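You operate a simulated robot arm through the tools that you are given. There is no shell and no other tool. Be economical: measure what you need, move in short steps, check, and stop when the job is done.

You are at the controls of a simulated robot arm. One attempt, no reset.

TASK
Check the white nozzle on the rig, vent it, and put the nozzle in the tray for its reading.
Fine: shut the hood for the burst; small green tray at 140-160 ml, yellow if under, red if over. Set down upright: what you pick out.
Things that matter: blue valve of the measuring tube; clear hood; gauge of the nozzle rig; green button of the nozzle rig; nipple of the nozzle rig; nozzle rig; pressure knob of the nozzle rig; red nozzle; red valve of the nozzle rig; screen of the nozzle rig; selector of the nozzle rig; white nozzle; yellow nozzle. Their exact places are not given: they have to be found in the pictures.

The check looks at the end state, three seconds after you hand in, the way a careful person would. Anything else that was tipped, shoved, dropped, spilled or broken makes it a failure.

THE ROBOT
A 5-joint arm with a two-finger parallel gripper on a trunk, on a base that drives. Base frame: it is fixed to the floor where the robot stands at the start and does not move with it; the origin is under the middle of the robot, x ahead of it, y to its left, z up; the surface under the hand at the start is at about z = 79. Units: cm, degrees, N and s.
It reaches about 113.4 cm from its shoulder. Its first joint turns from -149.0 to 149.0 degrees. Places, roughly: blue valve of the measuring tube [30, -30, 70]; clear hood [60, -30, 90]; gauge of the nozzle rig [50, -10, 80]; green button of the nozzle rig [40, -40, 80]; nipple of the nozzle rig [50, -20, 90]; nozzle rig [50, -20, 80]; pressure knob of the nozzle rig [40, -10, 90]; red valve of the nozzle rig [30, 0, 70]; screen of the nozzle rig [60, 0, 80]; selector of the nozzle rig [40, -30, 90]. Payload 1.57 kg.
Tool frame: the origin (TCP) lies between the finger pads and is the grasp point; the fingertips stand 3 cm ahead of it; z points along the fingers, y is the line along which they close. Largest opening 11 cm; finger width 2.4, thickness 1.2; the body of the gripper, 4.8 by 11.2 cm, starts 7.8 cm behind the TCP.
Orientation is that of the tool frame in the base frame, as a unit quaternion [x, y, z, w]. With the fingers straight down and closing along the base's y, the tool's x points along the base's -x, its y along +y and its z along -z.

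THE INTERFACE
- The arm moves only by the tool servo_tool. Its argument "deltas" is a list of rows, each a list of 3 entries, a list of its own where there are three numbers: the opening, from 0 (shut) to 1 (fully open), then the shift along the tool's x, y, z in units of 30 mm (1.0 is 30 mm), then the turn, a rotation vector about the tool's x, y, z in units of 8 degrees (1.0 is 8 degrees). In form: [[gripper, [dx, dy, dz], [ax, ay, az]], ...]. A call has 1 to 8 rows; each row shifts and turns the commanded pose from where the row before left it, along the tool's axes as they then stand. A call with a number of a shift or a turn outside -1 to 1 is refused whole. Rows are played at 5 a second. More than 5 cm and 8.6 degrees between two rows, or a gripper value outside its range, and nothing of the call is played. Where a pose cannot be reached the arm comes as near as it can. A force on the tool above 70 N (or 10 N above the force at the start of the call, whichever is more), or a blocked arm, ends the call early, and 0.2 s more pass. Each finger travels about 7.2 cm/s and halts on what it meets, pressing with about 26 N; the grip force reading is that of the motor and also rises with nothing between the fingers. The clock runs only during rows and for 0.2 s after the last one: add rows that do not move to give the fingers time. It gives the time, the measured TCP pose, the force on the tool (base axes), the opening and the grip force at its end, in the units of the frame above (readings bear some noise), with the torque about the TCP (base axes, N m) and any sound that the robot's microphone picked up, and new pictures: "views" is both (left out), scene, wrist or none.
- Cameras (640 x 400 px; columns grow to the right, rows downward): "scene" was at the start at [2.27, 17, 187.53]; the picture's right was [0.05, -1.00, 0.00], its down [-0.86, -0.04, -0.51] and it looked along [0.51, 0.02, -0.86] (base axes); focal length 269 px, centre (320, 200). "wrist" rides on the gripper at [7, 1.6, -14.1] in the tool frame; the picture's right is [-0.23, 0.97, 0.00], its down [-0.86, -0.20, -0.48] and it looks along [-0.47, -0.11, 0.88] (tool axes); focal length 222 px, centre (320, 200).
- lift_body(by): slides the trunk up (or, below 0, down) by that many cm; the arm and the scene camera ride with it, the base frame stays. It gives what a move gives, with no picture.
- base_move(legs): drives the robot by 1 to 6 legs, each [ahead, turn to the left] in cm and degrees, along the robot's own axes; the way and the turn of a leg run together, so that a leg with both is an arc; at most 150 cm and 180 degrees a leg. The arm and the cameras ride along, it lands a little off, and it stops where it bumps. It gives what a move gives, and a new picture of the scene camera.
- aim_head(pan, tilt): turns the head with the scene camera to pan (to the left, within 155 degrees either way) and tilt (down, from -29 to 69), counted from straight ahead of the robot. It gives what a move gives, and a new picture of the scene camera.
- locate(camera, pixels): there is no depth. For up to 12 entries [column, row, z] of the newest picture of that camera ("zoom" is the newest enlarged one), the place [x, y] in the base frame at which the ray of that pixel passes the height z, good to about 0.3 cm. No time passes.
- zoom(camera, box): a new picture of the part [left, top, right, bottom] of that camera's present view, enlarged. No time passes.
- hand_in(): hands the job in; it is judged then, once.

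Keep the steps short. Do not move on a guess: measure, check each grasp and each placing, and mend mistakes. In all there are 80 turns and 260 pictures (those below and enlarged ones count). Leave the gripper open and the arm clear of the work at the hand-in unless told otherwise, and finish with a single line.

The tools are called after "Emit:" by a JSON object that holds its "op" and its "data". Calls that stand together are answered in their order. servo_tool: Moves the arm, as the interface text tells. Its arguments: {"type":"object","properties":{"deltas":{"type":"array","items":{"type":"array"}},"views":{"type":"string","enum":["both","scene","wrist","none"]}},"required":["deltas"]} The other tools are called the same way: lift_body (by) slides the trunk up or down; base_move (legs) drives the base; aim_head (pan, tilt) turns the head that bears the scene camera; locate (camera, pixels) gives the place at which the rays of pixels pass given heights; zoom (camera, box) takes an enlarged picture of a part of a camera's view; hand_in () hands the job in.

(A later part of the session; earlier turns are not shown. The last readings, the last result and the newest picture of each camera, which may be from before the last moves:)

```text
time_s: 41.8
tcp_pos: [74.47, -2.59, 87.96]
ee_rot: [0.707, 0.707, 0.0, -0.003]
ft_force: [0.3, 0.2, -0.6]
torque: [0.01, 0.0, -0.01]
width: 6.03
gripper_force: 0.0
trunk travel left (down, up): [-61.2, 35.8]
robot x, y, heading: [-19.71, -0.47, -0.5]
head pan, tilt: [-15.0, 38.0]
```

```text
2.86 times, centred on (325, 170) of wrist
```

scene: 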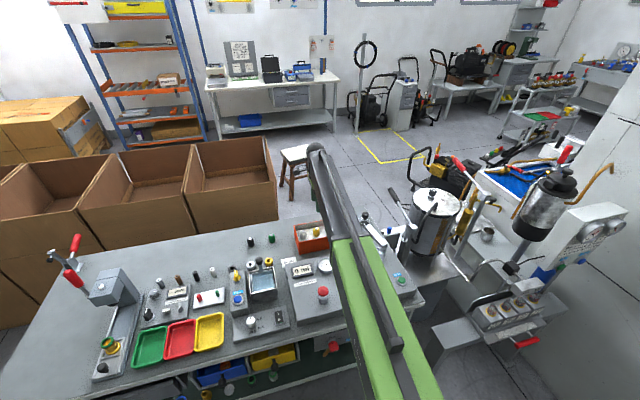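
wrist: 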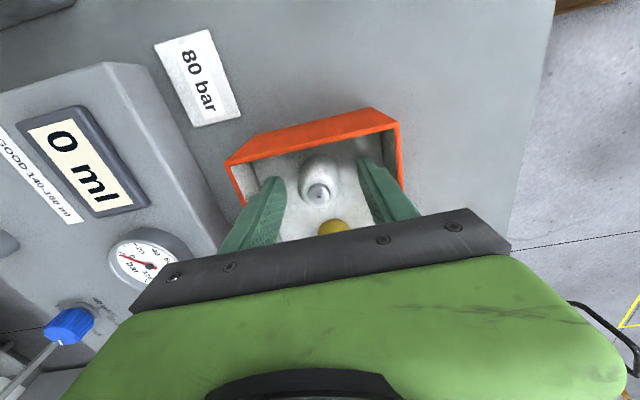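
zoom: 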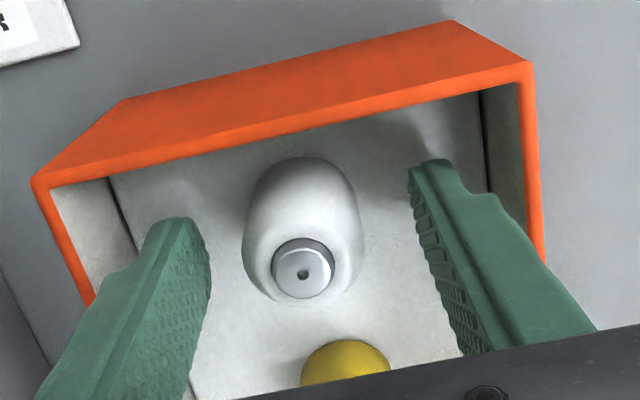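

Triangulated: cap at about (74.4, -3.0, 86.7). I shift 0.4 cm in -y, lower 4 cm, then close.

Emit:
{"op": "servo_tool", "data": {"deltas": [[0.55, [-0.13, 0, 0], [0, 0, 0]], [0.55, [0, 0, 0], [0, 0, 0]]], "views": "none"}}

Emit:
{"op": "lift_body", "data": {"by": -4}}

Emit:
{"op": "servo_tool", "data": {"deltas": [[0.3, [0, 0, 0], [0, 0, 0]], [0.15, [0, 0, 0], [0, 0, 0]], [0.15, [0, 0, 0], [0, 0, 0]], [0.15, [0, 0, 0], [0, 0, 0]]], "views": "wrist"}}

```text
time_s: 42.4
tcp_pos: [74.47, -2.95, 87.89]
ee_rot: [0.707, 0.707, -0.001, -0.002]
ft_force: [0.2, 0.0, 0.5]
torque: [0.01, -0.01, 0.01]
width: 6.05
gripper_force: 0.0
trunk travel left (down, up): [-61.2, 35.8]
robot x, y, heading: [-20.03, -0.62, -0.3]
head pan, tilt: [-15.0, 38.0]
```

```text
time_s: 42.9
tcp_pos: [74.18, -2.9, 86.96]
ee_rot: [0.707, 0.707, 0.001, 0.0]
ft_force: [-2.2, 0.1, 60.0]
torque: [-0.06, 0.62, -0.02]
width: 5.26
gripper_force: 0.0
trunk travel left (down, up): [-59.7, 37.3]
robot x, y, heading: [-20.1, -0.7, -0.3]
head pan, tilt: [-15.0, 38.0]
stopped: the force on the tool passed its limit at 99 N (the readings are from after the stop); the commanded pose is now the measured one
```

```text
time_s: 43.9
tcp_pos: [74.09, -3.0, 87.01]
ee_rot: [0.707, 0.707, 0.001, 0.001]
ft_force: [-9.0, 1.3, 63.6]
torque: [-0.02, 0.99, -0.25]
width: 3.09
gripper_force: 26.0
trunk travel left (down, up): [-59.7, 37.3]
robot x, y, heading: [-19.82, -0.16, -0.6]
head pan, tilt: [-15.0, 38.0]
```

wrist: 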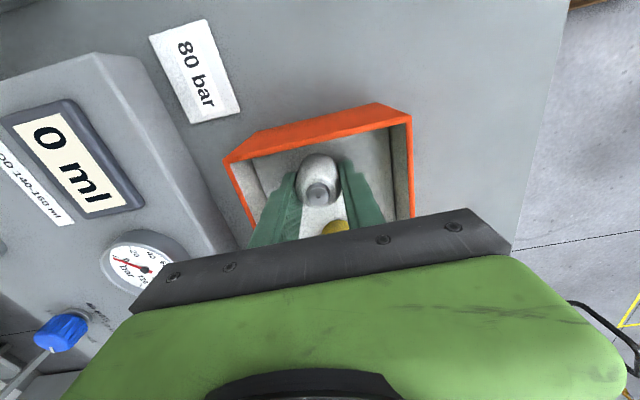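

Fingers touched the box floor (tips about z 84), the grip now holds at 3.09 cm, 26 N. I lift 2 cm to relieve the push and look.

Emit:
{"op": "lift_body", "data": {"by": 2}}

Emit:
{"op": "servo_tool", "data": {"deltas": [[0.15, [0, 0, 0], [0, 0, 0]]], "views": "wrist"}}

Emit:
{"op": "zoom", "data": {"camera": "wrist", "box": [220, 100, 430, 240]}}

```text
time_s: 44.5
tcp_pos: [74.66, -2.91, 88.31]
ee_rot: [0.707, 0.707, -0.001, 0.0]
ft_force: [0.6, -0.1, -0.7]
torque: [-0.01, 0.02, -0.02]
width: 3.12
gripper_force: 25.8
trunk travel left (down, up): [-61.7, 35.3]
robot x, y, heading: [-20.0, -0.56, -0.4]
head pan, tilt: [-15.0, 38.0]
```

```text
time_s: 45.0
tcp_pos: [74.64, -2.93, 88.39]
ee_rot: [0.707, 0.707, -0.001, 0.0]
ft_force: [-0.3, 0.1, -0.2]
torque: [-0.01, -0.02, 0.02]
width: 3.12
gripper_force: 25.9
trunk travel left (down, up): [-61.7, 35.3]
robot x, y, heading: [-20.3, -0.79, -0.4]
head pan, tilt: [-15.0, 38.0]
```

wrist: 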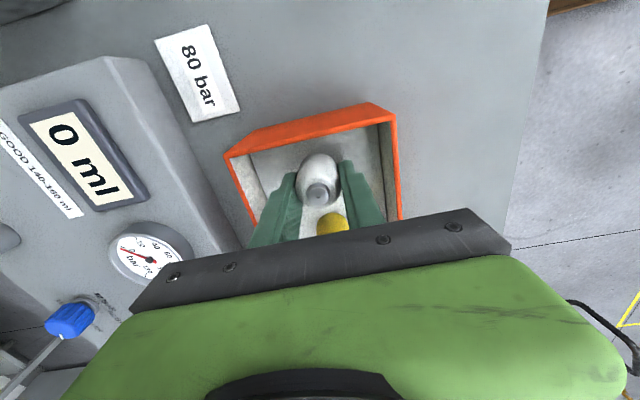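

```text
2.86 times, centred on (325, 170) of wrist
```

zoom: 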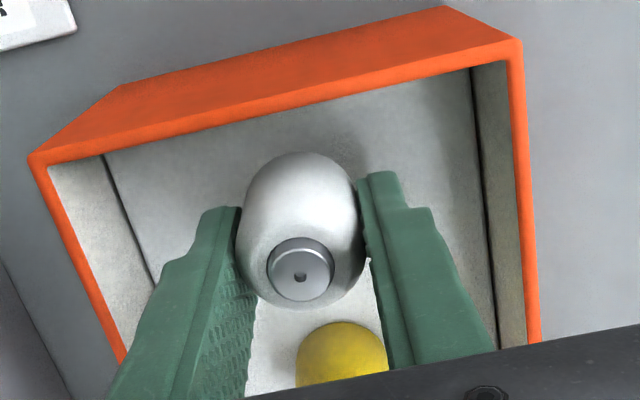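

The nozzle is held upright. I raise 12 cm and move over toward the nipple.

Emit:
{"op": "lift_body", "data": {"by": 12}}

Emit:
{"op": "servo_tool", "data": {"deltas": [[0.15, [-0.69, -0.83, 0], [0, 0, 0]], [0.15, [-0.69, -0.83, 0], [0, 0, 0]], [0.15, [-0.69, -0.83, 0], [0, 0, 0]], [0.15, [-0.69, -0.83, 0], [0, 0, 0]], [0.15, [-0.69, -0.83, 0], [0, 0, 0]], [0.15, [-0.69, -0.83, 0], [0, 0, 0]], [0.15, [-0.69, -0.83, 0], [0, 0, 0]], [0.15, [-0.69, -0.83, 0], [0, 0, 0]]], "views": "both"}}

Emit:
{"op": "zoom", "data": {"camera": "wrist", "box": [220, 60, 430, 240]}}

```text
time_s: 46.5
tcp_pos: [74.53, -2.96, 100.39]
ee_rot: [0.707, 0.708, -0.001, -0.001]
ft_force: [-0.9, 0.3, -0.8]
torque: [-0.02, 0.0, -0.03]
width: 3.13
gripper_force: 26.3
trunk travel left (down, up): [-73.7, 23.3]
robot x, y, heading: [-19.92, -0.48, -0.5]
head pan, tilt: [-15.0, 38.0]
```

```text
time_s: 48.2
tcp_pos: [54.74, -19.52, 100.32]
ee_rot: [0.707, 0.707, 0.0, -0.001]
ft_force: [0.3, -0.4, -1.0]
torque: [-0.03, 0.01, -0.01]
width: 3.12
gripper_force: 26.7
trunk travel left (down, up): [-73.7, 23.3]
robot x, y, heading: [-19.67, -0.75, -0.5]
head pan, tilt: [-15.0, 38.0]
```

scene: 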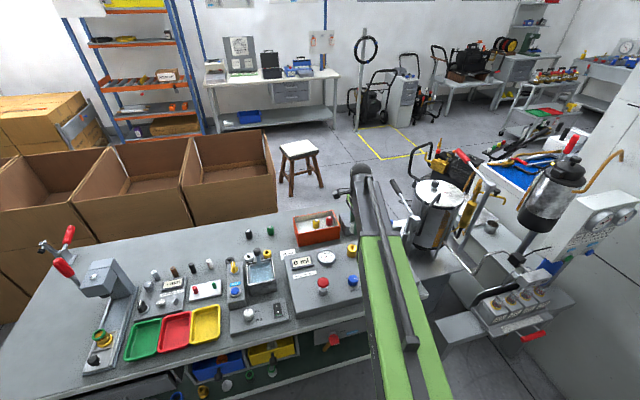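
wrist: 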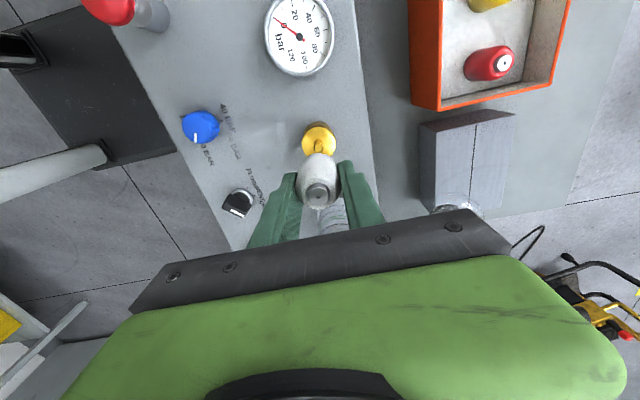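

```text
2.22 times, centred on (325, 150) of wrist
```

zoom: 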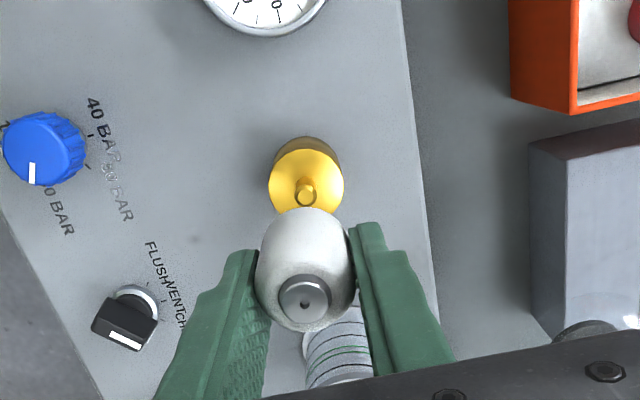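

Emit:
{"op": "locate", "data": {"camera": "zoom", "pixels": [[306, 190, 90], [306, 190, 91], [306, 190, 92], [306, 205, 89], [306, 175, 89], [305, 160, 85.5], [305, 300, 100]]}}

```text
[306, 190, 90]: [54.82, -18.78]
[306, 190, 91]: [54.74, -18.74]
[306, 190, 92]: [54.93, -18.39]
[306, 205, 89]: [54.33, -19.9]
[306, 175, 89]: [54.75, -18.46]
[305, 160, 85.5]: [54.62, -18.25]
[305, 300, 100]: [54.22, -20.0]
```

Emit:
{"op": "zoom", "data": {"camera": "scene", "box": [300, 180, 400, 290]}}

Emit:
{"op": "aim_head", "data": {"pan": -20, "tilt": 55}}

Emit:
{"op": "zoom", "data": {"camera": "scene", "box": [270, 90, 400, 200]}}

```text
3.64 times, centred on (350, 235) of scene
```

zoom: 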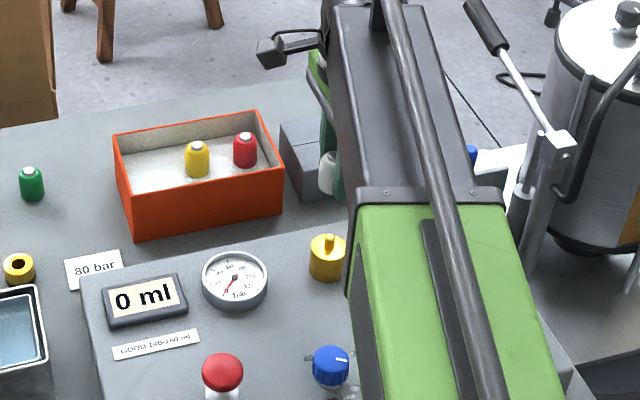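

```text
time_s: 49.0
tcp_pos: [54.7, -19.54, 100.31]
ee_rot: [0.707, 0.707, -0.001, -0.001]
ft_force: [-0.4, 0.4, -0.6]
torque: [0.03, -0.03, 0.02]
width: 3.11
gripper_force: 26.1
trunk travel left (down, up): [-73.7, 23.3]
robot x, y, heading: [-19.97, -0.46, -0.4]
head pan, tilt: [-20.0, 55.0]
```

scene: 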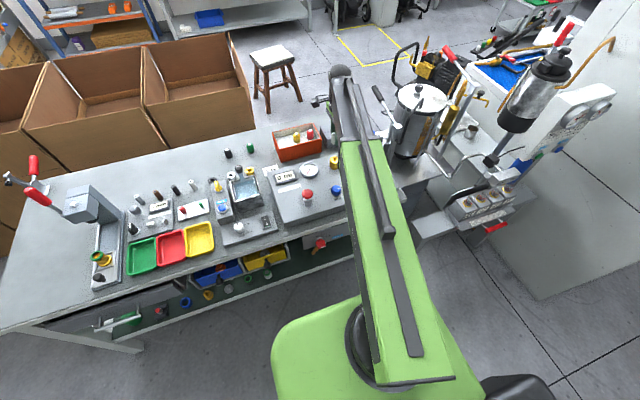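

```text
3.64 times, centred on (335, 145) of scene
```

zoom: 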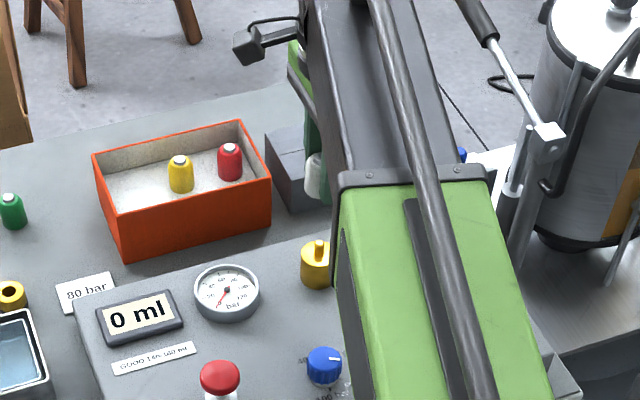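

Emit:
{"op": "locate", "data": {"camera": "zoom", "pixels": [[319, 241, 90], [319, 241, 91], [319, 241, 92], [319, 241, 93], [318, 258, 90], [316, 282, 86]]}}

Emit:
{"op": "zoom", "data": {"camera": "wrist", "box": [280, 110, 360, 160]}}

```text
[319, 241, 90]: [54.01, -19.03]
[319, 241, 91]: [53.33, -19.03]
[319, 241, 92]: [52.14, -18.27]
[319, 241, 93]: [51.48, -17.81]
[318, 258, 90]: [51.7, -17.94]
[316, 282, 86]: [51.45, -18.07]
```

```text
8.00 times, centred on (320, 135) of wrist
```

zoom: 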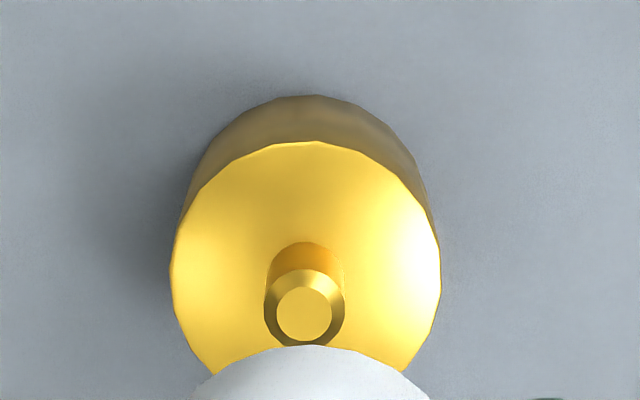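

Computed: pin at about (54.6, -19.3, top ~90); the nozzle sits 0.4 cm to +y of the TCP, its bottom about 3 below. I fine-shift and lower 5 cm, then look.

Emit:
{"op": "servo_tool", "data": {"deltas": [[0.15, [-0.07, -0.03, 0], [0, 0, 0]], [0.15, [0, 0, 0], [0, 0, 0]]], "views": "none"}}

Emit:
{"op": "lift_body", "data": {"by": -4.5}}

Emit:
{"op": "servo_tool", "data": {"deltas": [[0.15, [0, 0, 0], [0, 0, 0]]], "views": "wrist"}}

Emit:
{"op": "zoom", "data": {"camera": "wrist", "box": [250, 120, 390, 220]}}

Emit:
{"op": "zoom", "data": {"camera": "scene", "box": [270, 90, 400, 200]}}

```text
time_s: 49.6
tcp_pos: [54.55, -19.65, 100.39]
ee_rot: [0.707, 0.707, -0.001, 0.0]
ft_force: [-0.4, 0.5, 0.2]
torque: [-0.03, 0.0, 0.0]
width: 3.15
gripper_force: 25.6
trunk travel left (down, up): [-73.7, 23.3]
robot x, y, heading: [-19.91, -0.66, -0.4]
head pan, tilt: [-20.0, 55.0]
```

```text
time_s: 50.5
tcp_pos: [54.55, -19.72, 95.85]
ee_rot: [0.707, 0.707, -0.001, 0.0]
ft_force: [0.0, 0.3, -0.6]
torque: [-0.03, 0.02, -0.01]
width: 3.13
gripper_force: 25.9
trunk travel left (down, up): [-69.2, 27.8]
robot x, y, heading: [-20.1, -0.47, -0.7]
head pan, tilt: [-20.0, 55.0]
```

```text
time_s: 50.9
tcp_pos: [54.62, -19.73, 95.84]
ee_rot: [0.707, 0.707, 0.0, -0.001]
ft_force: [0.3, 0.6, -0.7]
torque: [0.0, -0.02, -0.01]
width: 3.11
gripper_force: 25.8
trunk travel left (down, up): [-69.2, 27.8]
robot x, y, heading: [-20.08, -0.35, -0.7]
head pan, tilt: [-20.0, 55.0]
```

wrist: 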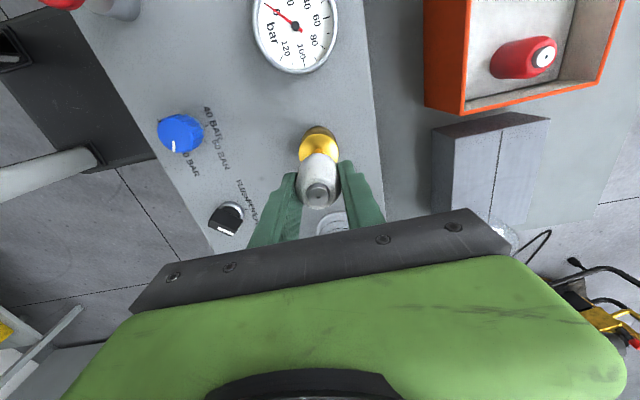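

```text
4.00 times, centred on (320, 170) of wrist
```

zoom: 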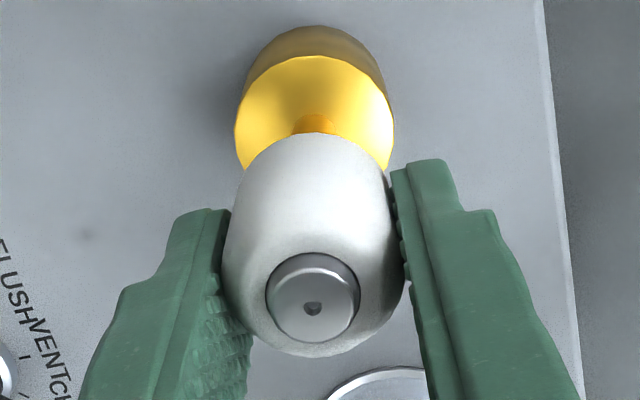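

```text
3.64 times, centred on (335, 145) of scene
```

zoom: 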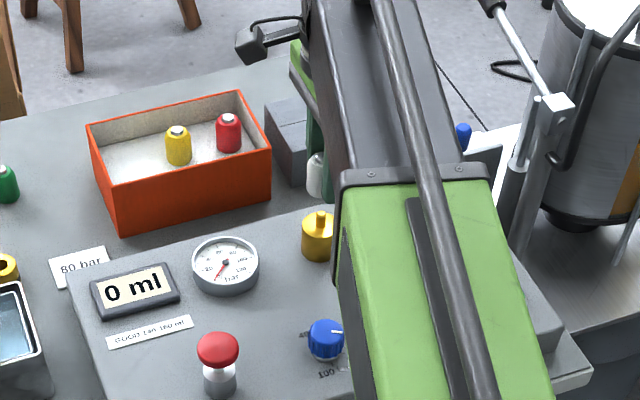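

Pin is aligned within ~0.1–0.2 cm. Small +x trim, then lower slowly.

Emit:
{"op": "servo_tool", "data": {"deltas": [[0.15, [0, 0.04, 0], [0, 0, 0]], [0.15, [0, 0, 0], [0, 0, 0]]], "views": "none"}}

Emit:
{"op": "lift_body", "data": {"by": -2.8}}

Emit:
{"op": "servo_tool", "data": {"deltas": [[0.15, [0, 0, 0], [0, 0, 0]]], "views": "wrist"}}

Emit:
{"op": "zoom", "data": {"camera": "wrist", "box": [250, 120, 390, 220]}}

Emit:
{"op": "zoom", "data": {"camera": "scene", "box": [310, 110, 360, 180]}}

```text
time_s: 51.5
tcp_pos: [54.68, -19.71, 95.9]
ee_rot: [0.707, 0.708, -0.001, -0.001]
ft_force: [-0.6, 0.2, -0.8]
torque: [0.01, -0.01, 0.0]
width: 3.11
gripper_force: 25.7
trunk travel left (down, up): [-69.2, 27.8]
robot x, y, heading: [-20.45, -0.17, -0.2]
head pan, tilt: [-20.0, 55.0]
```

```text
time_s: 52.3
tcp_pos: [54.54, -19.73, 92.98]
ee_rot: [0.707, 0.707, 0.0, -0.001]
ft_force: [-0.3, -1.1, -0.7]
torque: [-0.02, 0.01, -0.01]
width: 3.12
gripper_force: 26.2
trunk travel left (down, up): [-66.4, 30.6]
robot x, y, heading: [-20.02, -0.02, -0.5]
head pan, tilt: [-20.0, 55.0]
```

```text
time_s: 52.7
tcp_pos: [54.63, -19.83, 93.01]
ee_rot: [0.707, 0.707, 0.0, -0.001]
ft_force: [-0.5, 0.5, -0.9]
torque: [0.02, 0.02, -0.03]
width: 3.11
gripper_force: 26.2
trunk travel left (down, up): [-66.4, 30.6]
robot x, y, heading: [-19.87, -0.67, -0.5]
head pan, tilt: [-20.0, 55.0]
```

wrist: 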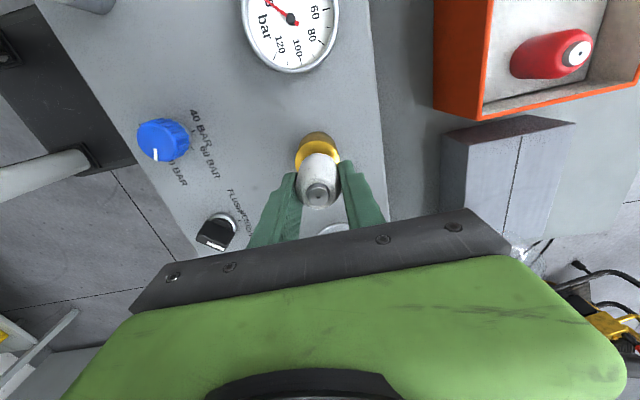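

```text
4.00 times, centred on (320, 170) of wrist
```

zoom: 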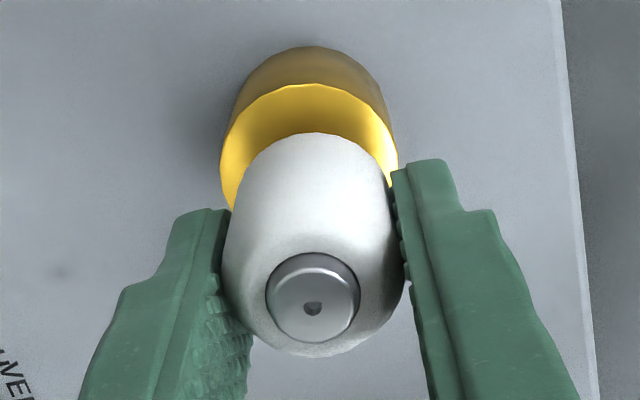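

```text
5.71 times, centred on (335, 145) of scene
```

zoom: 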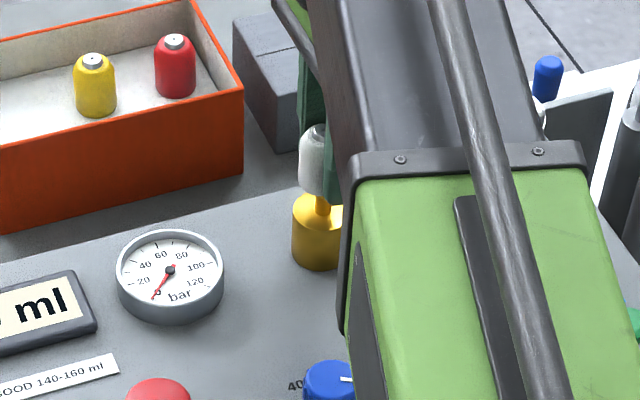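

Alignment looks right in both views (nozzle just above the pin). Lower in small steps, watching the force.

Emit:
{"op": "lift_body", "data": {"by": -1}}

Emit:
{"op": "lift_body", "data": {"by": -0.7}}

Emit:
{"op": "zoom", "data": {"camera": "scene", "box": [310, 110, 360, 180]}}

```text
time_s: 53.2
tcp_pos: [54.73, -19.84, 92.13]
ee_rot: [0.707, 0.707, -0.001, -0.001]
ft_force: [0.1, 0.2, 0.1]
torque: [0.02, -0.01, -0.01]
width: 3.1
gripper_force: 25.8
trunk travel left (down, up): [-65.4, 31.6]
robot x, y, heading: [-20.04, -0.64, -0.3]
head pan, tilt: [-20.0, 55.0]
```

```text
time_s: 53.8
tcp_pos: [54.7, -19.85, 91.2]
ee_rot: [0.707, 0.707, -0.002, -0.002]
ft_force: [-3.1, -3.8, -2.0]
torque: [-0.14, 0.09, 0.03]
width: 3.14
gripper_force: 26.0
trunk travel left (down, up): [-64.7, 32.3]
robot x, y, heading: [-19.75, -0.21, -0.6]
head pan, tilt: [-20.0, 55.0]
```

```text
5.71 times, centred on (335, 145) of scene
```

zoom: 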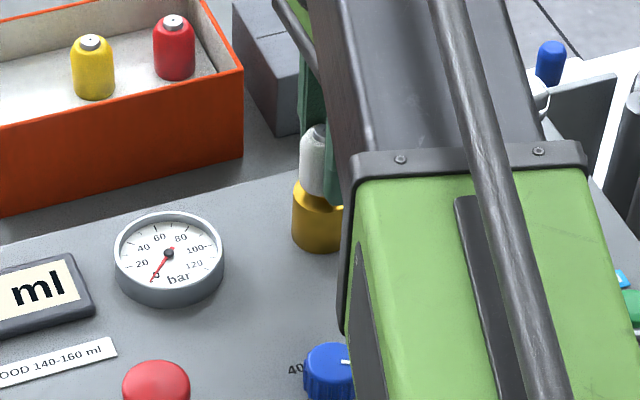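

It engaged the pin (pulled down a little, small side force). I press 0.3 further to seat.

Emit:
{"op": "lift_body", "data": {"by": -0.3}}

Emit:
{"op": "zoom", "data": {"camera": "scene", "box": [310, 110, 360, 180]}}

```text
time_s: 54.3
tcp_pos: [54.65, -19.76, 91.07]
ee_rot: [0.707, 0.707, 0.0, 0.0]
ft_force: [-4.9, -5.4, -2.7]
torque: [-0.14, 0.09, 0.0]
width: 3.12
gripper_force: 25.8
trunk travel left (down, up): [-64.4, 32.6]
robot x, y, heading: [-20.01, -0.84, -0.6]
head pan, tilt: [-20.0, 55.0]
```

```text
5.71 times, centred on (335, 145) of scene
```

zoom: 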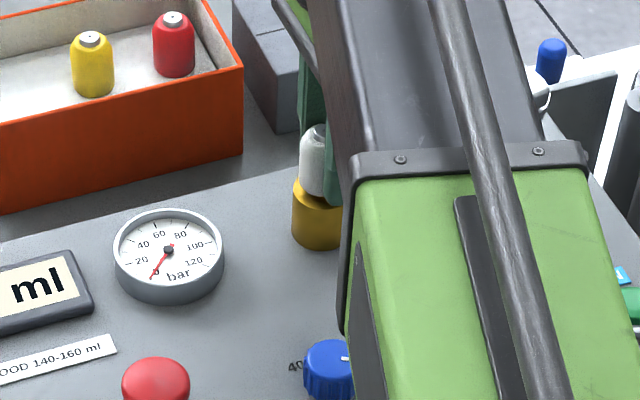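

Nozzle sits flush on the brass. I open the fingers and raise.

Emit:
{"op": "servo_tool", "data": {"deltas": [[0.4, [0, 0, 0], [0, 0, 0]], [0.6, [0, 0, 0], [0, 0, 0]], [0.6, [0, 0, 0], [0, 0, 0]]], "views": "wrist"}}

Emit:
{"op": "lift_body", "data": {"by": 14}}

Emit:
{"op": "servo_tool", "data": {"deltas": [[0.6, [0, 0, 0], [0, 0, 0]]], "views": "wrist"}}

Emit:
{"op": "zoom", "data": {"camera": "wrist", "box": [200, 60, 440, 220]}}

```text
time_s: 55.1
tcp_pos: [54.69, -19.75, 91.08]
ee_rot: [0.707, 0.707, 0.0, -0.001]
ft_force: [0.6, -0.6, 0.2]
torque: [-0.05, 0.02, 0.02]
width: 6.6
gripper_force: 0.1
trunk travel left (down, up): [-64.4, 32.6]
robot x, y, heading: [-19.85, -0.55, -0.3]
head pan, tilt: [-20.0, 55.0]
```

wrist: 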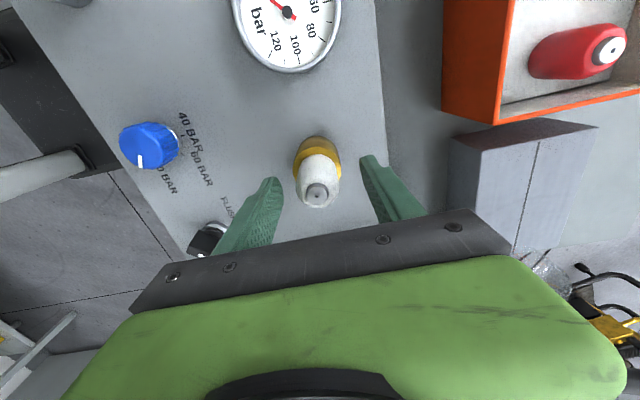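

```text
time_s: 56.8
tcp_pos: [54.71, -19.76, 105.02]
ee_rot: [0.707, 0.707, -0.001, -0.001]
ft_force: [-0.1, 0.0, -0.6]
torque: [0.0, 0.03, 0.02]
width: 6.57
gripper_force: 0.0
trunk travel left (down, up): [-78.4, 18.6]
robot x, y, heading: [-19.94, -0.63, -0.5]
head pan, tilt: [-20.0, 55.0]
```

```text
time_s: 57.2
tcp_pos: [54.64, -19.73, 105.08]
ee_rot: [0.708, 0.707, -0.001, 0.0]
ft_force: [0.8, -0.6, -0.4]
torque: [0.01, -0.04, 0.03]
width: 6.62
gripper_force: 0.0
trunk travel left (down, up): [-78.4, 18.6]
robot x, y, heading: [-19.83, -0.37, -0.3]
head pan, tilt: [-20.0, 55.0]
```

wrist: 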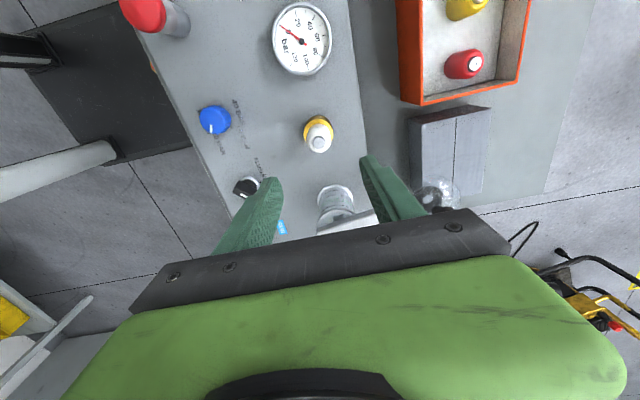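

```text
2.50 times, centred on (320, 140) of wrist
```

zoom: 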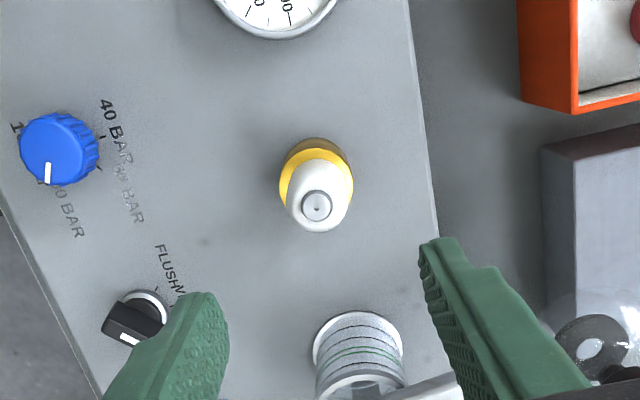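

The nozzle is seated upright. Now I study the hood: raise 10 and move over it.

Emit:
{"op": "lift_body", "data": {"by": 10}}

Emit:
{"op": "servo_tool", "data": {"deltas": [[0.6, [-0.8, 0.5, 0], [0, 0, 0]], [0.6, [-0.8, 0.5, 0], [0, 0, 0]], [0.6, [-0.8, 0.5, 0], [0, 0, 0]], [0.6, [-0.8, 0.5, 0], [0, 0, 0]], [0.6, [-0.8, 0.5, 0], [0, 0, 0]], [0.6, [0, 0, 0], [0, 0, 0]]], "views": "both"}}

Emit:
{"op": "zoom", "data": {"camera": "wrist", "box": [220, 30, 440, 210]}}

Emit:
{"op": "zoom", "data": {"camera": "scene", "box": [310, 110, 420, 220]}}

```text
time_s: 58.5
tcp_pos: [54.62, -19.79, 115.02]
ee_rot: [0.707, 0.707, 0.0, 0.0]
ft_force: [0.5, -0.9, -0.1]
torque: [-0.01, 0.03, -0.01]
width: 6.63
gripper_force: 0.0
trunk travel left (down, up): [-88.4, 8.6]
robot x, y, heading: [-20.1, -0.32, -0.3]
head pan, tilt: [-20.0, 55.0]
```

```text
time_s: 59.9
tcp_pos: [62.14, -31.76, 115.15]
ee_rot: [0.707, 0.707, 0.0, -0.001]
ft_force: [0.0, 0.0, -0.5]
torque: [-0.01, -0.06, -0.01]
width: 6.61
gripper_force: 0.0
trunk travel left (down, up): [-88.4, 8.6]
robot x, y, heading: [-19.93, -0.63, -0.6]
head pan, tilt: [-20.0, 55.0]
```

scene: 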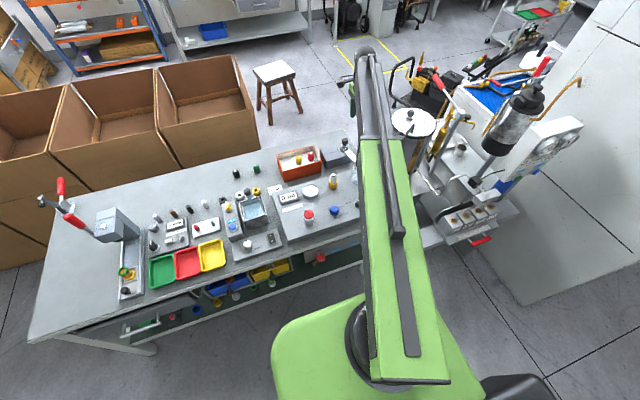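
wrist: 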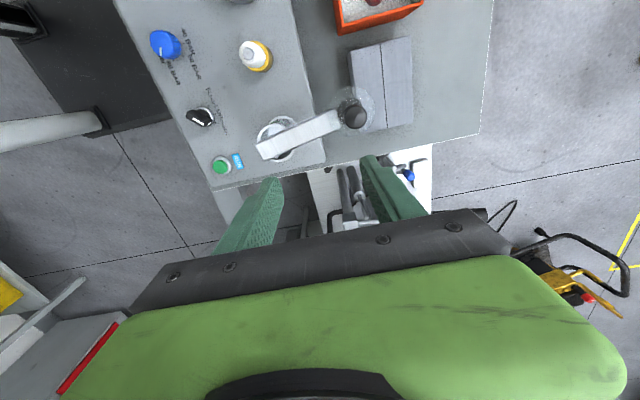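

```text
2.22 times, centred on (330, 120) of wrist
```

zoom: 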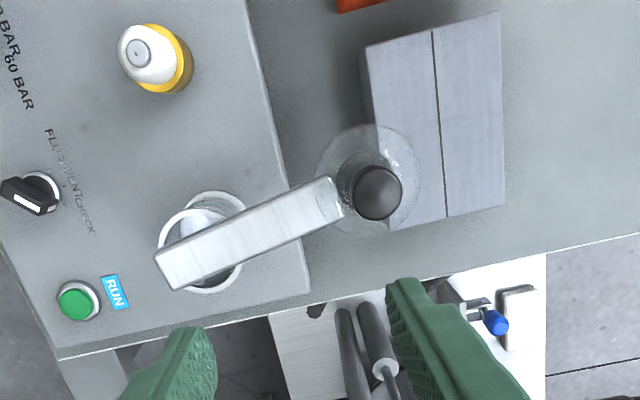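

```text
3.64 times, centred on (365, 165) of scene
```

zoom: 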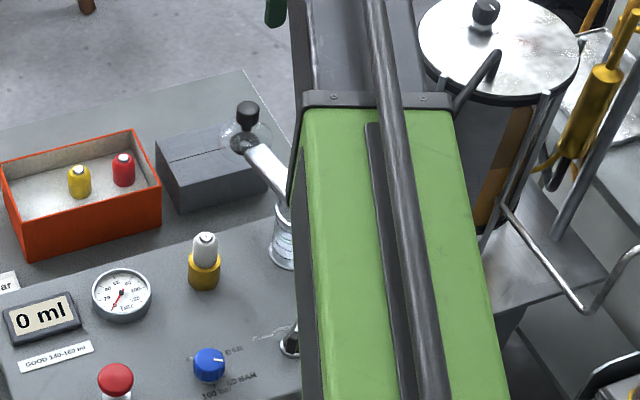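

Emit:
{"op": "locate", "data": {"camera": "wrist", "pixels": [[353, 113, 98], [353, 113, 102], [353, 113, 105], [345, 117, 95], [272, 146, 95], [272, 146, 98], [262, 150, 97], [331, 118, 97], [278, 137, 85], [254, 54, 92], [222, 165, 87], [200, 115, 88]]}}

Emit:
{"op": "locate", "data": {"camera": "scene", "pixels": [[344, 147, 98], [344, 147, 102], [344, 147, 105], [341.6, 158, 95], [331.3, 176.5, 92]]}}

```text
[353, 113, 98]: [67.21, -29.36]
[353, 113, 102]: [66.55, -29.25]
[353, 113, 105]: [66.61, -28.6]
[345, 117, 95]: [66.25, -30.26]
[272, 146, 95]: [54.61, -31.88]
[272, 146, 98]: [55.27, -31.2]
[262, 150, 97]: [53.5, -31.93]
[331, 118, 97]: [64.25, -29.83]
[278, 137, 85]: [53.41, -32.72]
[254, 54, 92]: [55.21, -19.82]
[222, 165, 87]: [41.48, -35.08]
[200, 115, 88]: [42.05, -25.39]
```

```text
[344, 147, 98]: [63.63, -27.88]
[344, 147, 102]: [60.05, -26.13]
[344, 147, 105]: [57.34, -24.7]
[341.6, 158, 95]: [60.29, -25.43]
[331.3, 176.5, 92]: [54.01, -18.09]
```

The hood's arm pivots about (54, -32); its black knob is at about (67.0, -29.5, top 99), radius 13.4, equal to the pivot–nipple distance. So it swings over the nipple. I go above the knob and lower to 105.

Emit:
{"op": "servo_tool", "data": {"deltas": [[0.6, [0.38, 0.81, 0], [0, 0, 0]], [0.6, [0.38, 0.81, 0], [0, 0, 0]], [0.6, [0, 0, 0], [0, 0, 0]]], "views": "none"}}

Emit:
{"op": "lift_body", "data": {"by": -8}}

Emit:
{"op": "servo_tool", "data": {"deltas": [[0.6, [0, 0, 0], [0, 0, 0]]], "views": "wrist"}}

Emit:
{"op": "zoom", "data": {"camera": "wrist", "box": [220, 60, 440, 220]}}

```text
time_s: 60.7
tcp_pos: [67.08, -29.41, 115.14]
ee_rot: [0.707, 0.707, 0.0, 0.0]
ft_force: [0.2, 0.0, 1.5]
torque: [0.02, -0.02, 0.02]
width: 6.59
gripper_force: 0.0
trunk travel left (down, up): [-88.4, 8.6]
robot x, y, heading: [-19.61, -0.47, -0.4]
head pan, tilt: [-20.0, 55.0]
```

```text
time_s: 61.9
tcp_pos: [66.97, -29.35, 107.1]
ee_rot: [0.707, 0.707, -0.001, -0.001]
ft_force: [0.1, -0.3, -0.7]
torque: [0.0, 0.0, -0.01]
width: 6.61
gripper_force: 0.1
trunk travel left (down, up): [-80.4, 16.6]
robot x, y, heading: [-20.21, -0.2, -0.2]
head pan, tilt: [-20.0, 55.0]
```

```text
time_s: 62.3
tcp_pos: [66.94, -29.51, 106.96]
ee_rot: [0.707, 0.707, 0.0, 0.0]
ft_force: [-0.1, -0.2, 0.8]
torque: [-0.02, 0.02, 0.0]
width: 6.61
gripper_force: 0.0
trunk travel left (down, up): [-80.4, 16.6]
robot x, y, heading: [-20.17, -0.08, -0.6]
head pan, tilt: [-20.0, 55.0]
```

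wrist: 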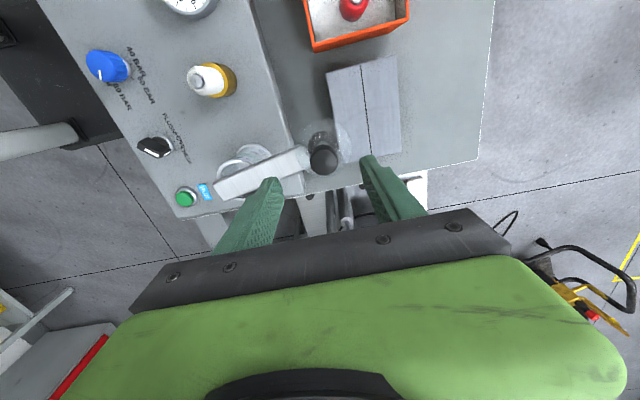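

```text
2.50 times, centred on (330, 140) of wrist
```

zoom: 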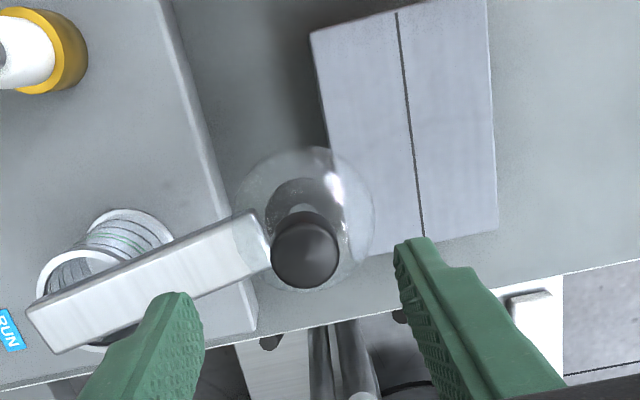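

Knob top about (67.1, -29.3, 100), diameter 2.6. I trim, lower 6.3 so only the fingertips flank the knob, and close.

Emit:
{"op": "servo_tool", "data": {"deltas": [[0.6, [0.06, 0.06, 0], [0, 0, 0]], [0.6, [0, 0, 0], [0, 0, 0]]], "views": "none"}}

Emit:
{"op": "lift_body", "data": {"by": -6.3}}

Emit:
{"op": "servo_tool", "data": {"deltas": [[0.6, [0, 0, 0], [0, 0, 0]]], "views": "wrist"}}

Emit:
{"op": "zoom", "data": {"camera": "wrist", "box": [220, 100, 440, 240]}}

```text
time_s: 62.9
tcp_pos: [67.12, -29.33, 107.02]
ee_rot: [0.707, 0.707, -0.001, 0.0]
ft_force: [0.2, 0.5, 0.1]
torque: [0.0, 0.04, -0.03]
width: 6.61
gripper_force: 0.1
trunk travel left (down, up): [-80.4, 16.6]
robot x, y, heading: [-19.87, -0.84, -0.4]
head pan, tilt: [-20.0, 55.0]
```

```text
time_s: 63.9
tcp_pos: [67.21, -29.35, 100.77]
ee_rot: [0.708, 0.706, 0.0, -0.001]
ft_force: [-0.1, -0.1, -1.0]
torque: [0.0, -0.01, -0.01]
width: 6.61
gripper_force: 0.1
trunk travel left (down, up): [-74.1, 22.9]
robot x, y, heading: [-19.74, -0.59, -0.4]
head pan, tilt: [-20.0, 55.0]
```

```text
time_s: 64.3
tcp_pos: [67.14, -29.31, 100.76]
ee_rot: [0.708, 0.706, -0.001, 0.0]
ft_force: [0.8, 0.8, 0.5]
torque: [0.01, 0.01, 0.04]
width: 6.59
gripper_force: 0.2
trunk travel left (down, up): [-74.1, 22.9]
robot x, y, heading: [-19.58, -0.48, -0.7]
head pan, tilt: [-20.0, 55.0]
```

wrist: 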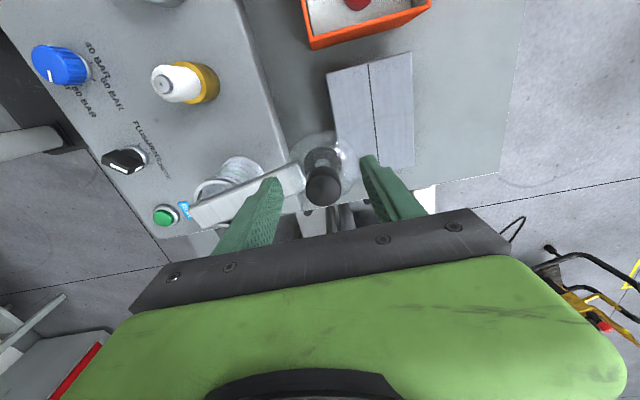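

```text
2.86 times, centred on (330, 170) of wrist
```

zoom: 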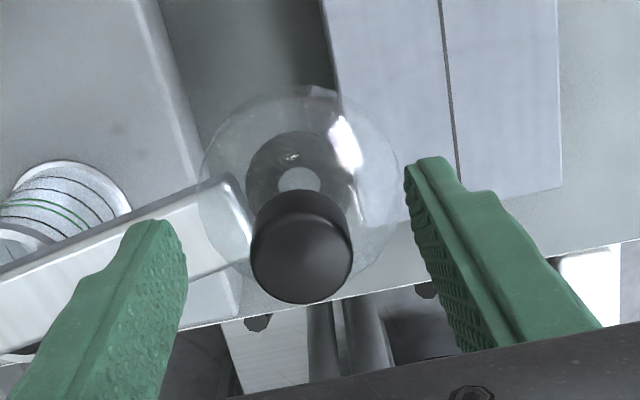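

Knob top at TCP height, centre (67.3, -29.2). I close on it.

Emit:
{"op": "servo_tool", "data": {"deltas": [[0.6, [0.03, 0.05, 0], [0, 0, 0]], [0.4, [0, 0, 0], [0, 0, 0]], [0.15, [0, 0, 0], [0, 0, 0]], [0.1, [0, 0, 0], [0, 0, 0]], [0.1, [0, 0, 0], [0, 0, 0]]], "views": "wrist"}}

```text
time_s: 65.5
tcp_pos: [67.28, -29.28, 100.69]
ee_rot: [0.707, 0.707, -0.001, -0.002]
ft_force: [-7.5, 0.8, -6.2]
torque: [-0.02, 0.16, -0.28]
width: 2.89
gripper_force: 39.1
trunk travel left (down, up): [-74.1, 22.9]
robot x, y, heading: [-19.75, -0.43, -0.2]
head pan, tilt: [-20.0, 55.0]
```

wrist: 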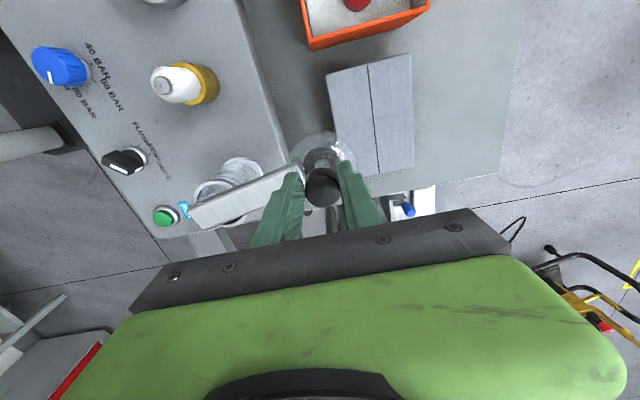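

Knob held (2.89 cm). I start the swing about the pivot: two small steps, checking force.

Emit:
{"op": "servo_tool", "data": {"deltas": [[0.1, [0.34, -0.1, 0], [0, 0, 0]], [0.1, [0.34, -0.11, 0], [0, 0, 0]], [0.1, [0.335, -0.16, 0], [0, 0, 0]], [0.1, [0.335, -0.18, 0], [0, 0, 0]]], "views": "both"}}

Emit:
{"op": "zoom", "data": {"camera": "scene", "box": [310, 110, 420, 200]}}

```text
time_s: 66.5
tcp_pos: [65.9, -24.77, 100.78]
ee_rot: [0.707, 0.707, 0.001, -0.001]
ft_force: [21.4, 10.6, 13.9]
torque: [-0.17, -0.74, 0.48]
width: 2.87
gripper_force: 38.6
trunk travel left (down, up): [-74.1, 22.9]
robot x, y, heading: [-19.95, -0.35, -0.7]
head pan, tilt: [-20.0, 55.0]
```

scene: 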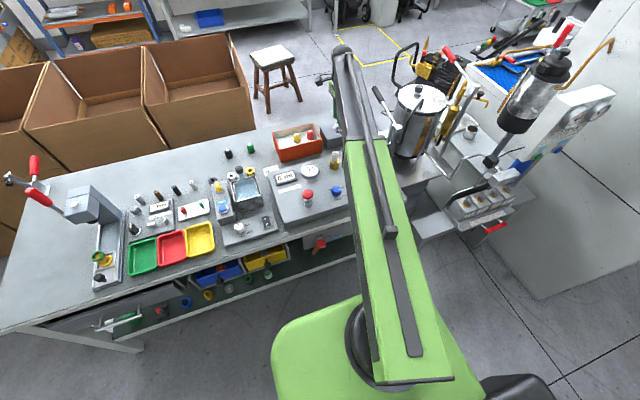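
wrist: 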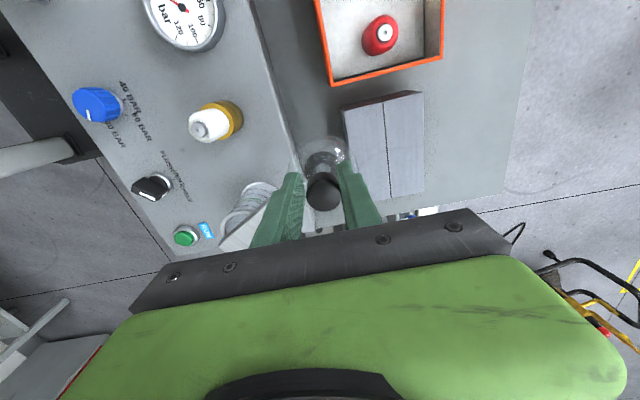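

```text
4.44 times, centred on (365, 155) of scene
```

zoom: 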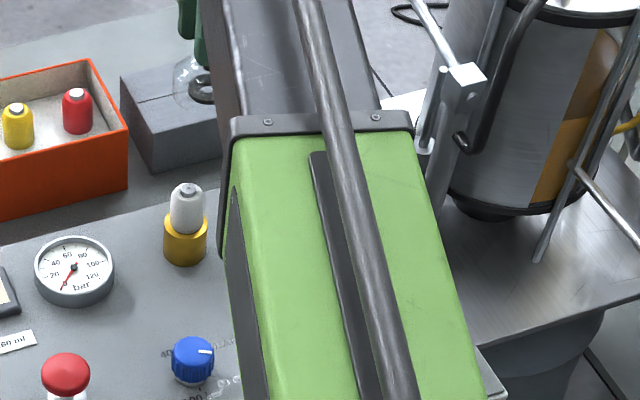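

The hood swings along. Force shows my arc is a bit tight; continue with a slightly wider arc.

Emit:
{"op": "servo_tool", "data": {"deltas": [[0.1, [0.29, -0.1, 0], [0, 0, 0]], [0.1, [0.29, -0.15, 0], [0, 0, 0]], [0.1, [0.27, -0.2, 0], [0, 0, 0]], [0.1, [0, 0, 0], [0, 0, 0]]], "views": "wrist"}}

```text
time_s: 67.5
tcp_pos: [64.33, -22.29, 100.76]
ee_rot: [0.707, 0.708, 0.0, -0.001]
ft_force: [17.4, 12.7, 11.9]
torque: [-0.01, -0.63, 0.57]
width: 2.77
gripper_force: 38.4
trunk travel left (down, up): [-74.1, 22.9]
robot x, y, heading: [-20.1, -0.51, -0.5]
head pan, tilt: [-20.0, 55.0]
```

wrist: 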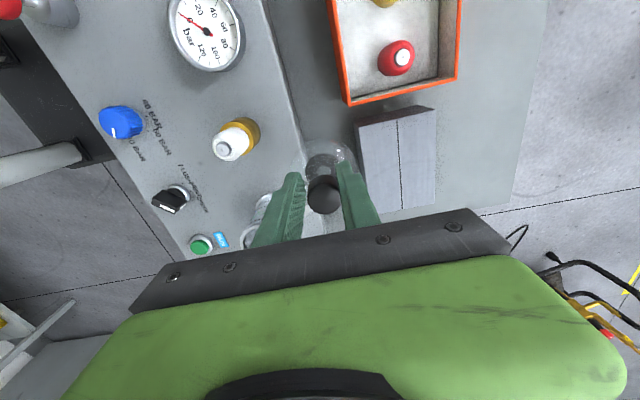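

Emit:
{"op": "servo_tool", "data": {"deltas": [[0.1, [0.225, -0.18, 0], [0, 0, 0]], [0.1, [0.21, -0.2, 0], [0, 0, 0]], [0.1, [0.19, -0.22, 0], [0, 0, 0]], [0.1, [0.17, -0.24, 0], [0, 0, 0]], [0.1, [0, 0, 0], [0, 0, 0]]], "views": "wrist"}}

```text
time_s: 68.7
tcp_pos: [61.86, -19.88, 100.83]
ee_rot: [0.707, 0.707, 0.0, -0.001]
ft_force: [17.3, 23.4, 9.8]
torque: [0.05, -0.62, 0.53]
width: 2.42
gripper_force: 36.7
trunk travel left (down, up): [-74.1, 22.9]
robot x, y, heading: [-19.83, -0.65, -0.4]
head pan, tilt: [-20.0, 55.0]
```

wrist: 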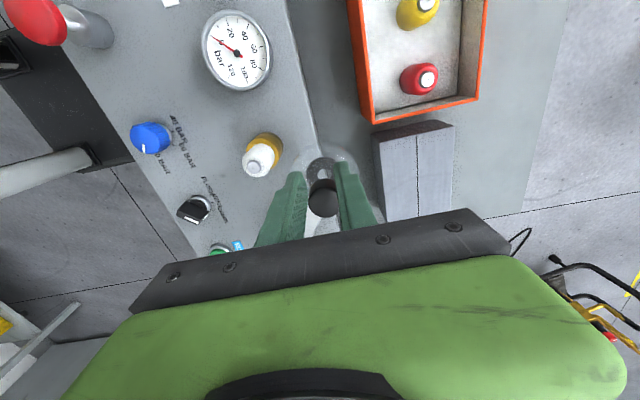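

Sideways load is building as the arc differs. I loosen the fingers to ~3.6 cm so that they only push in x and the knob can slide in y, then look.

Emit:
{"op": "servo_tool", "data": {"deltas": [[0.34, [0, 0, 0], [0, 0, 0]], [0.34, [0, 0, 0], [0, 0, 0]], [0.34, [0, 0, 0], [0, 0, 0]]], "views": "wrist"}}

Emit:
{"op": "zoom", "data": {"camera": "wrist", "box": [220, 100, 440, 240]}}

```text
time_s: 69.5
tcp_pos: [61.8, -20.35, 100.83]
ee_rot: [0.708, 0.707, -0.001, -0.001]
ft_force: [1.1, 1.6, -0.8]
torque: [0.04, -0.02, 0.05]
width: 3.89
gripper_force: 0.8
trunk travel left (down, up): [-74.1, 22.9]
robot x, y, heading: [-20.2, -0.22, -0.3]
head pan, tilt: [-20.0, 55.0]
```

wrist: 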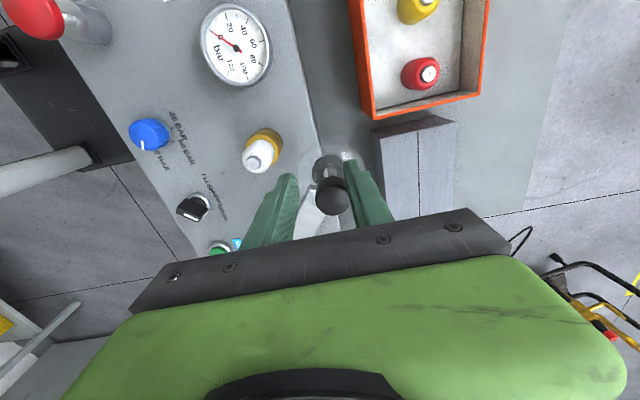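

```text
2.86 times, centred on (330, 170) of wrist
```

zoom: 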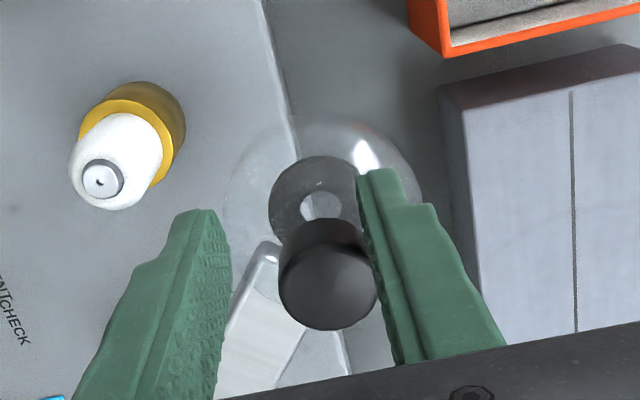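

Knob now at (62.5, -21.2), loosely between the fingers. I push it on in -x with the far finger, in short steps.

Emit:
{"op": "servo_tool", "data": {"deltas": [[0.34, [0.08, -0.3, 0], [0, 0, 0]], [0.34, [0.08, -0.3, 0], [0, 0, 0]], [0.34, [0.08, -0.3, 0], [0, 0, 0]], [0.34, [0.06, -0.3, 0], [0, 0, 0]], [0.34, [0, 0, 0], [0, 0, 0]]], "views": "wrist"}}

Emit:
{"op": "zoom", "data": {"camera": "wrist", "box": [220, 100, 440, 240]}}

Emit:
{"op": "zoom", "data": {"camera": "scene", "box": [300, 110, 400, 200]}}

```text
time_s: 70.7
tcp_pos: [58.38, -18.58, 100.79]
ee_rot: [0.706, 0.708, 0.002, -0.002]
ft_force: [20.8, 38.5, 7.4]
torque: [0.56, -0.99, 1.32]
width: 5.57
gripper_force: 10.6
trunk travel left (down, up): [-74.1, 22.9]
robot x, y, heading: [-20.25, -0.5, -0.3]
head pan, tilt: [-20.0, 55.0]
```

wrist: 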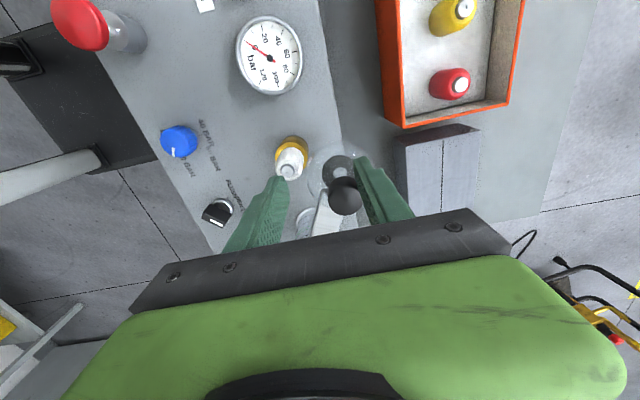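

```text
2.86 times, centred on (330, 170) of wrist
```

zoom: 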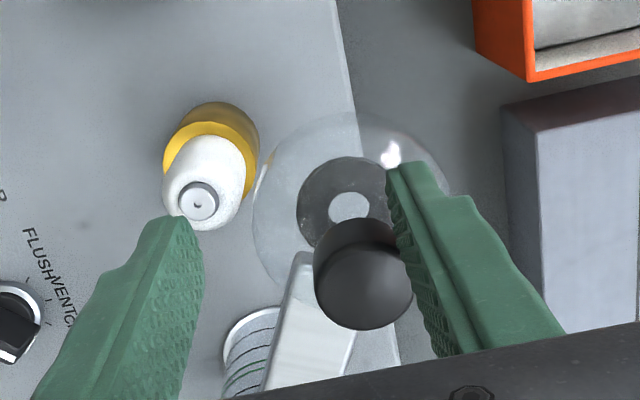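

```text
4.44 times, centred on (350, 155) of scene
```

zoom: 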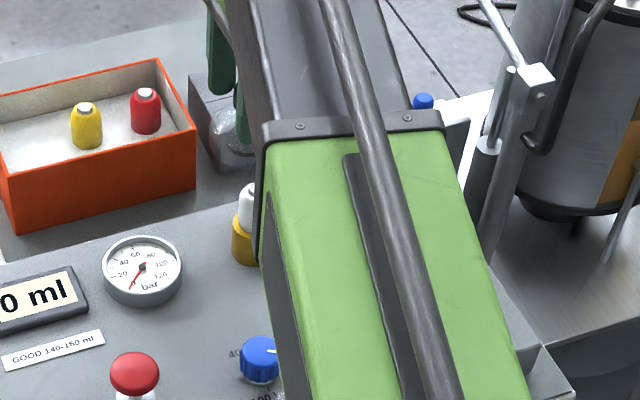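

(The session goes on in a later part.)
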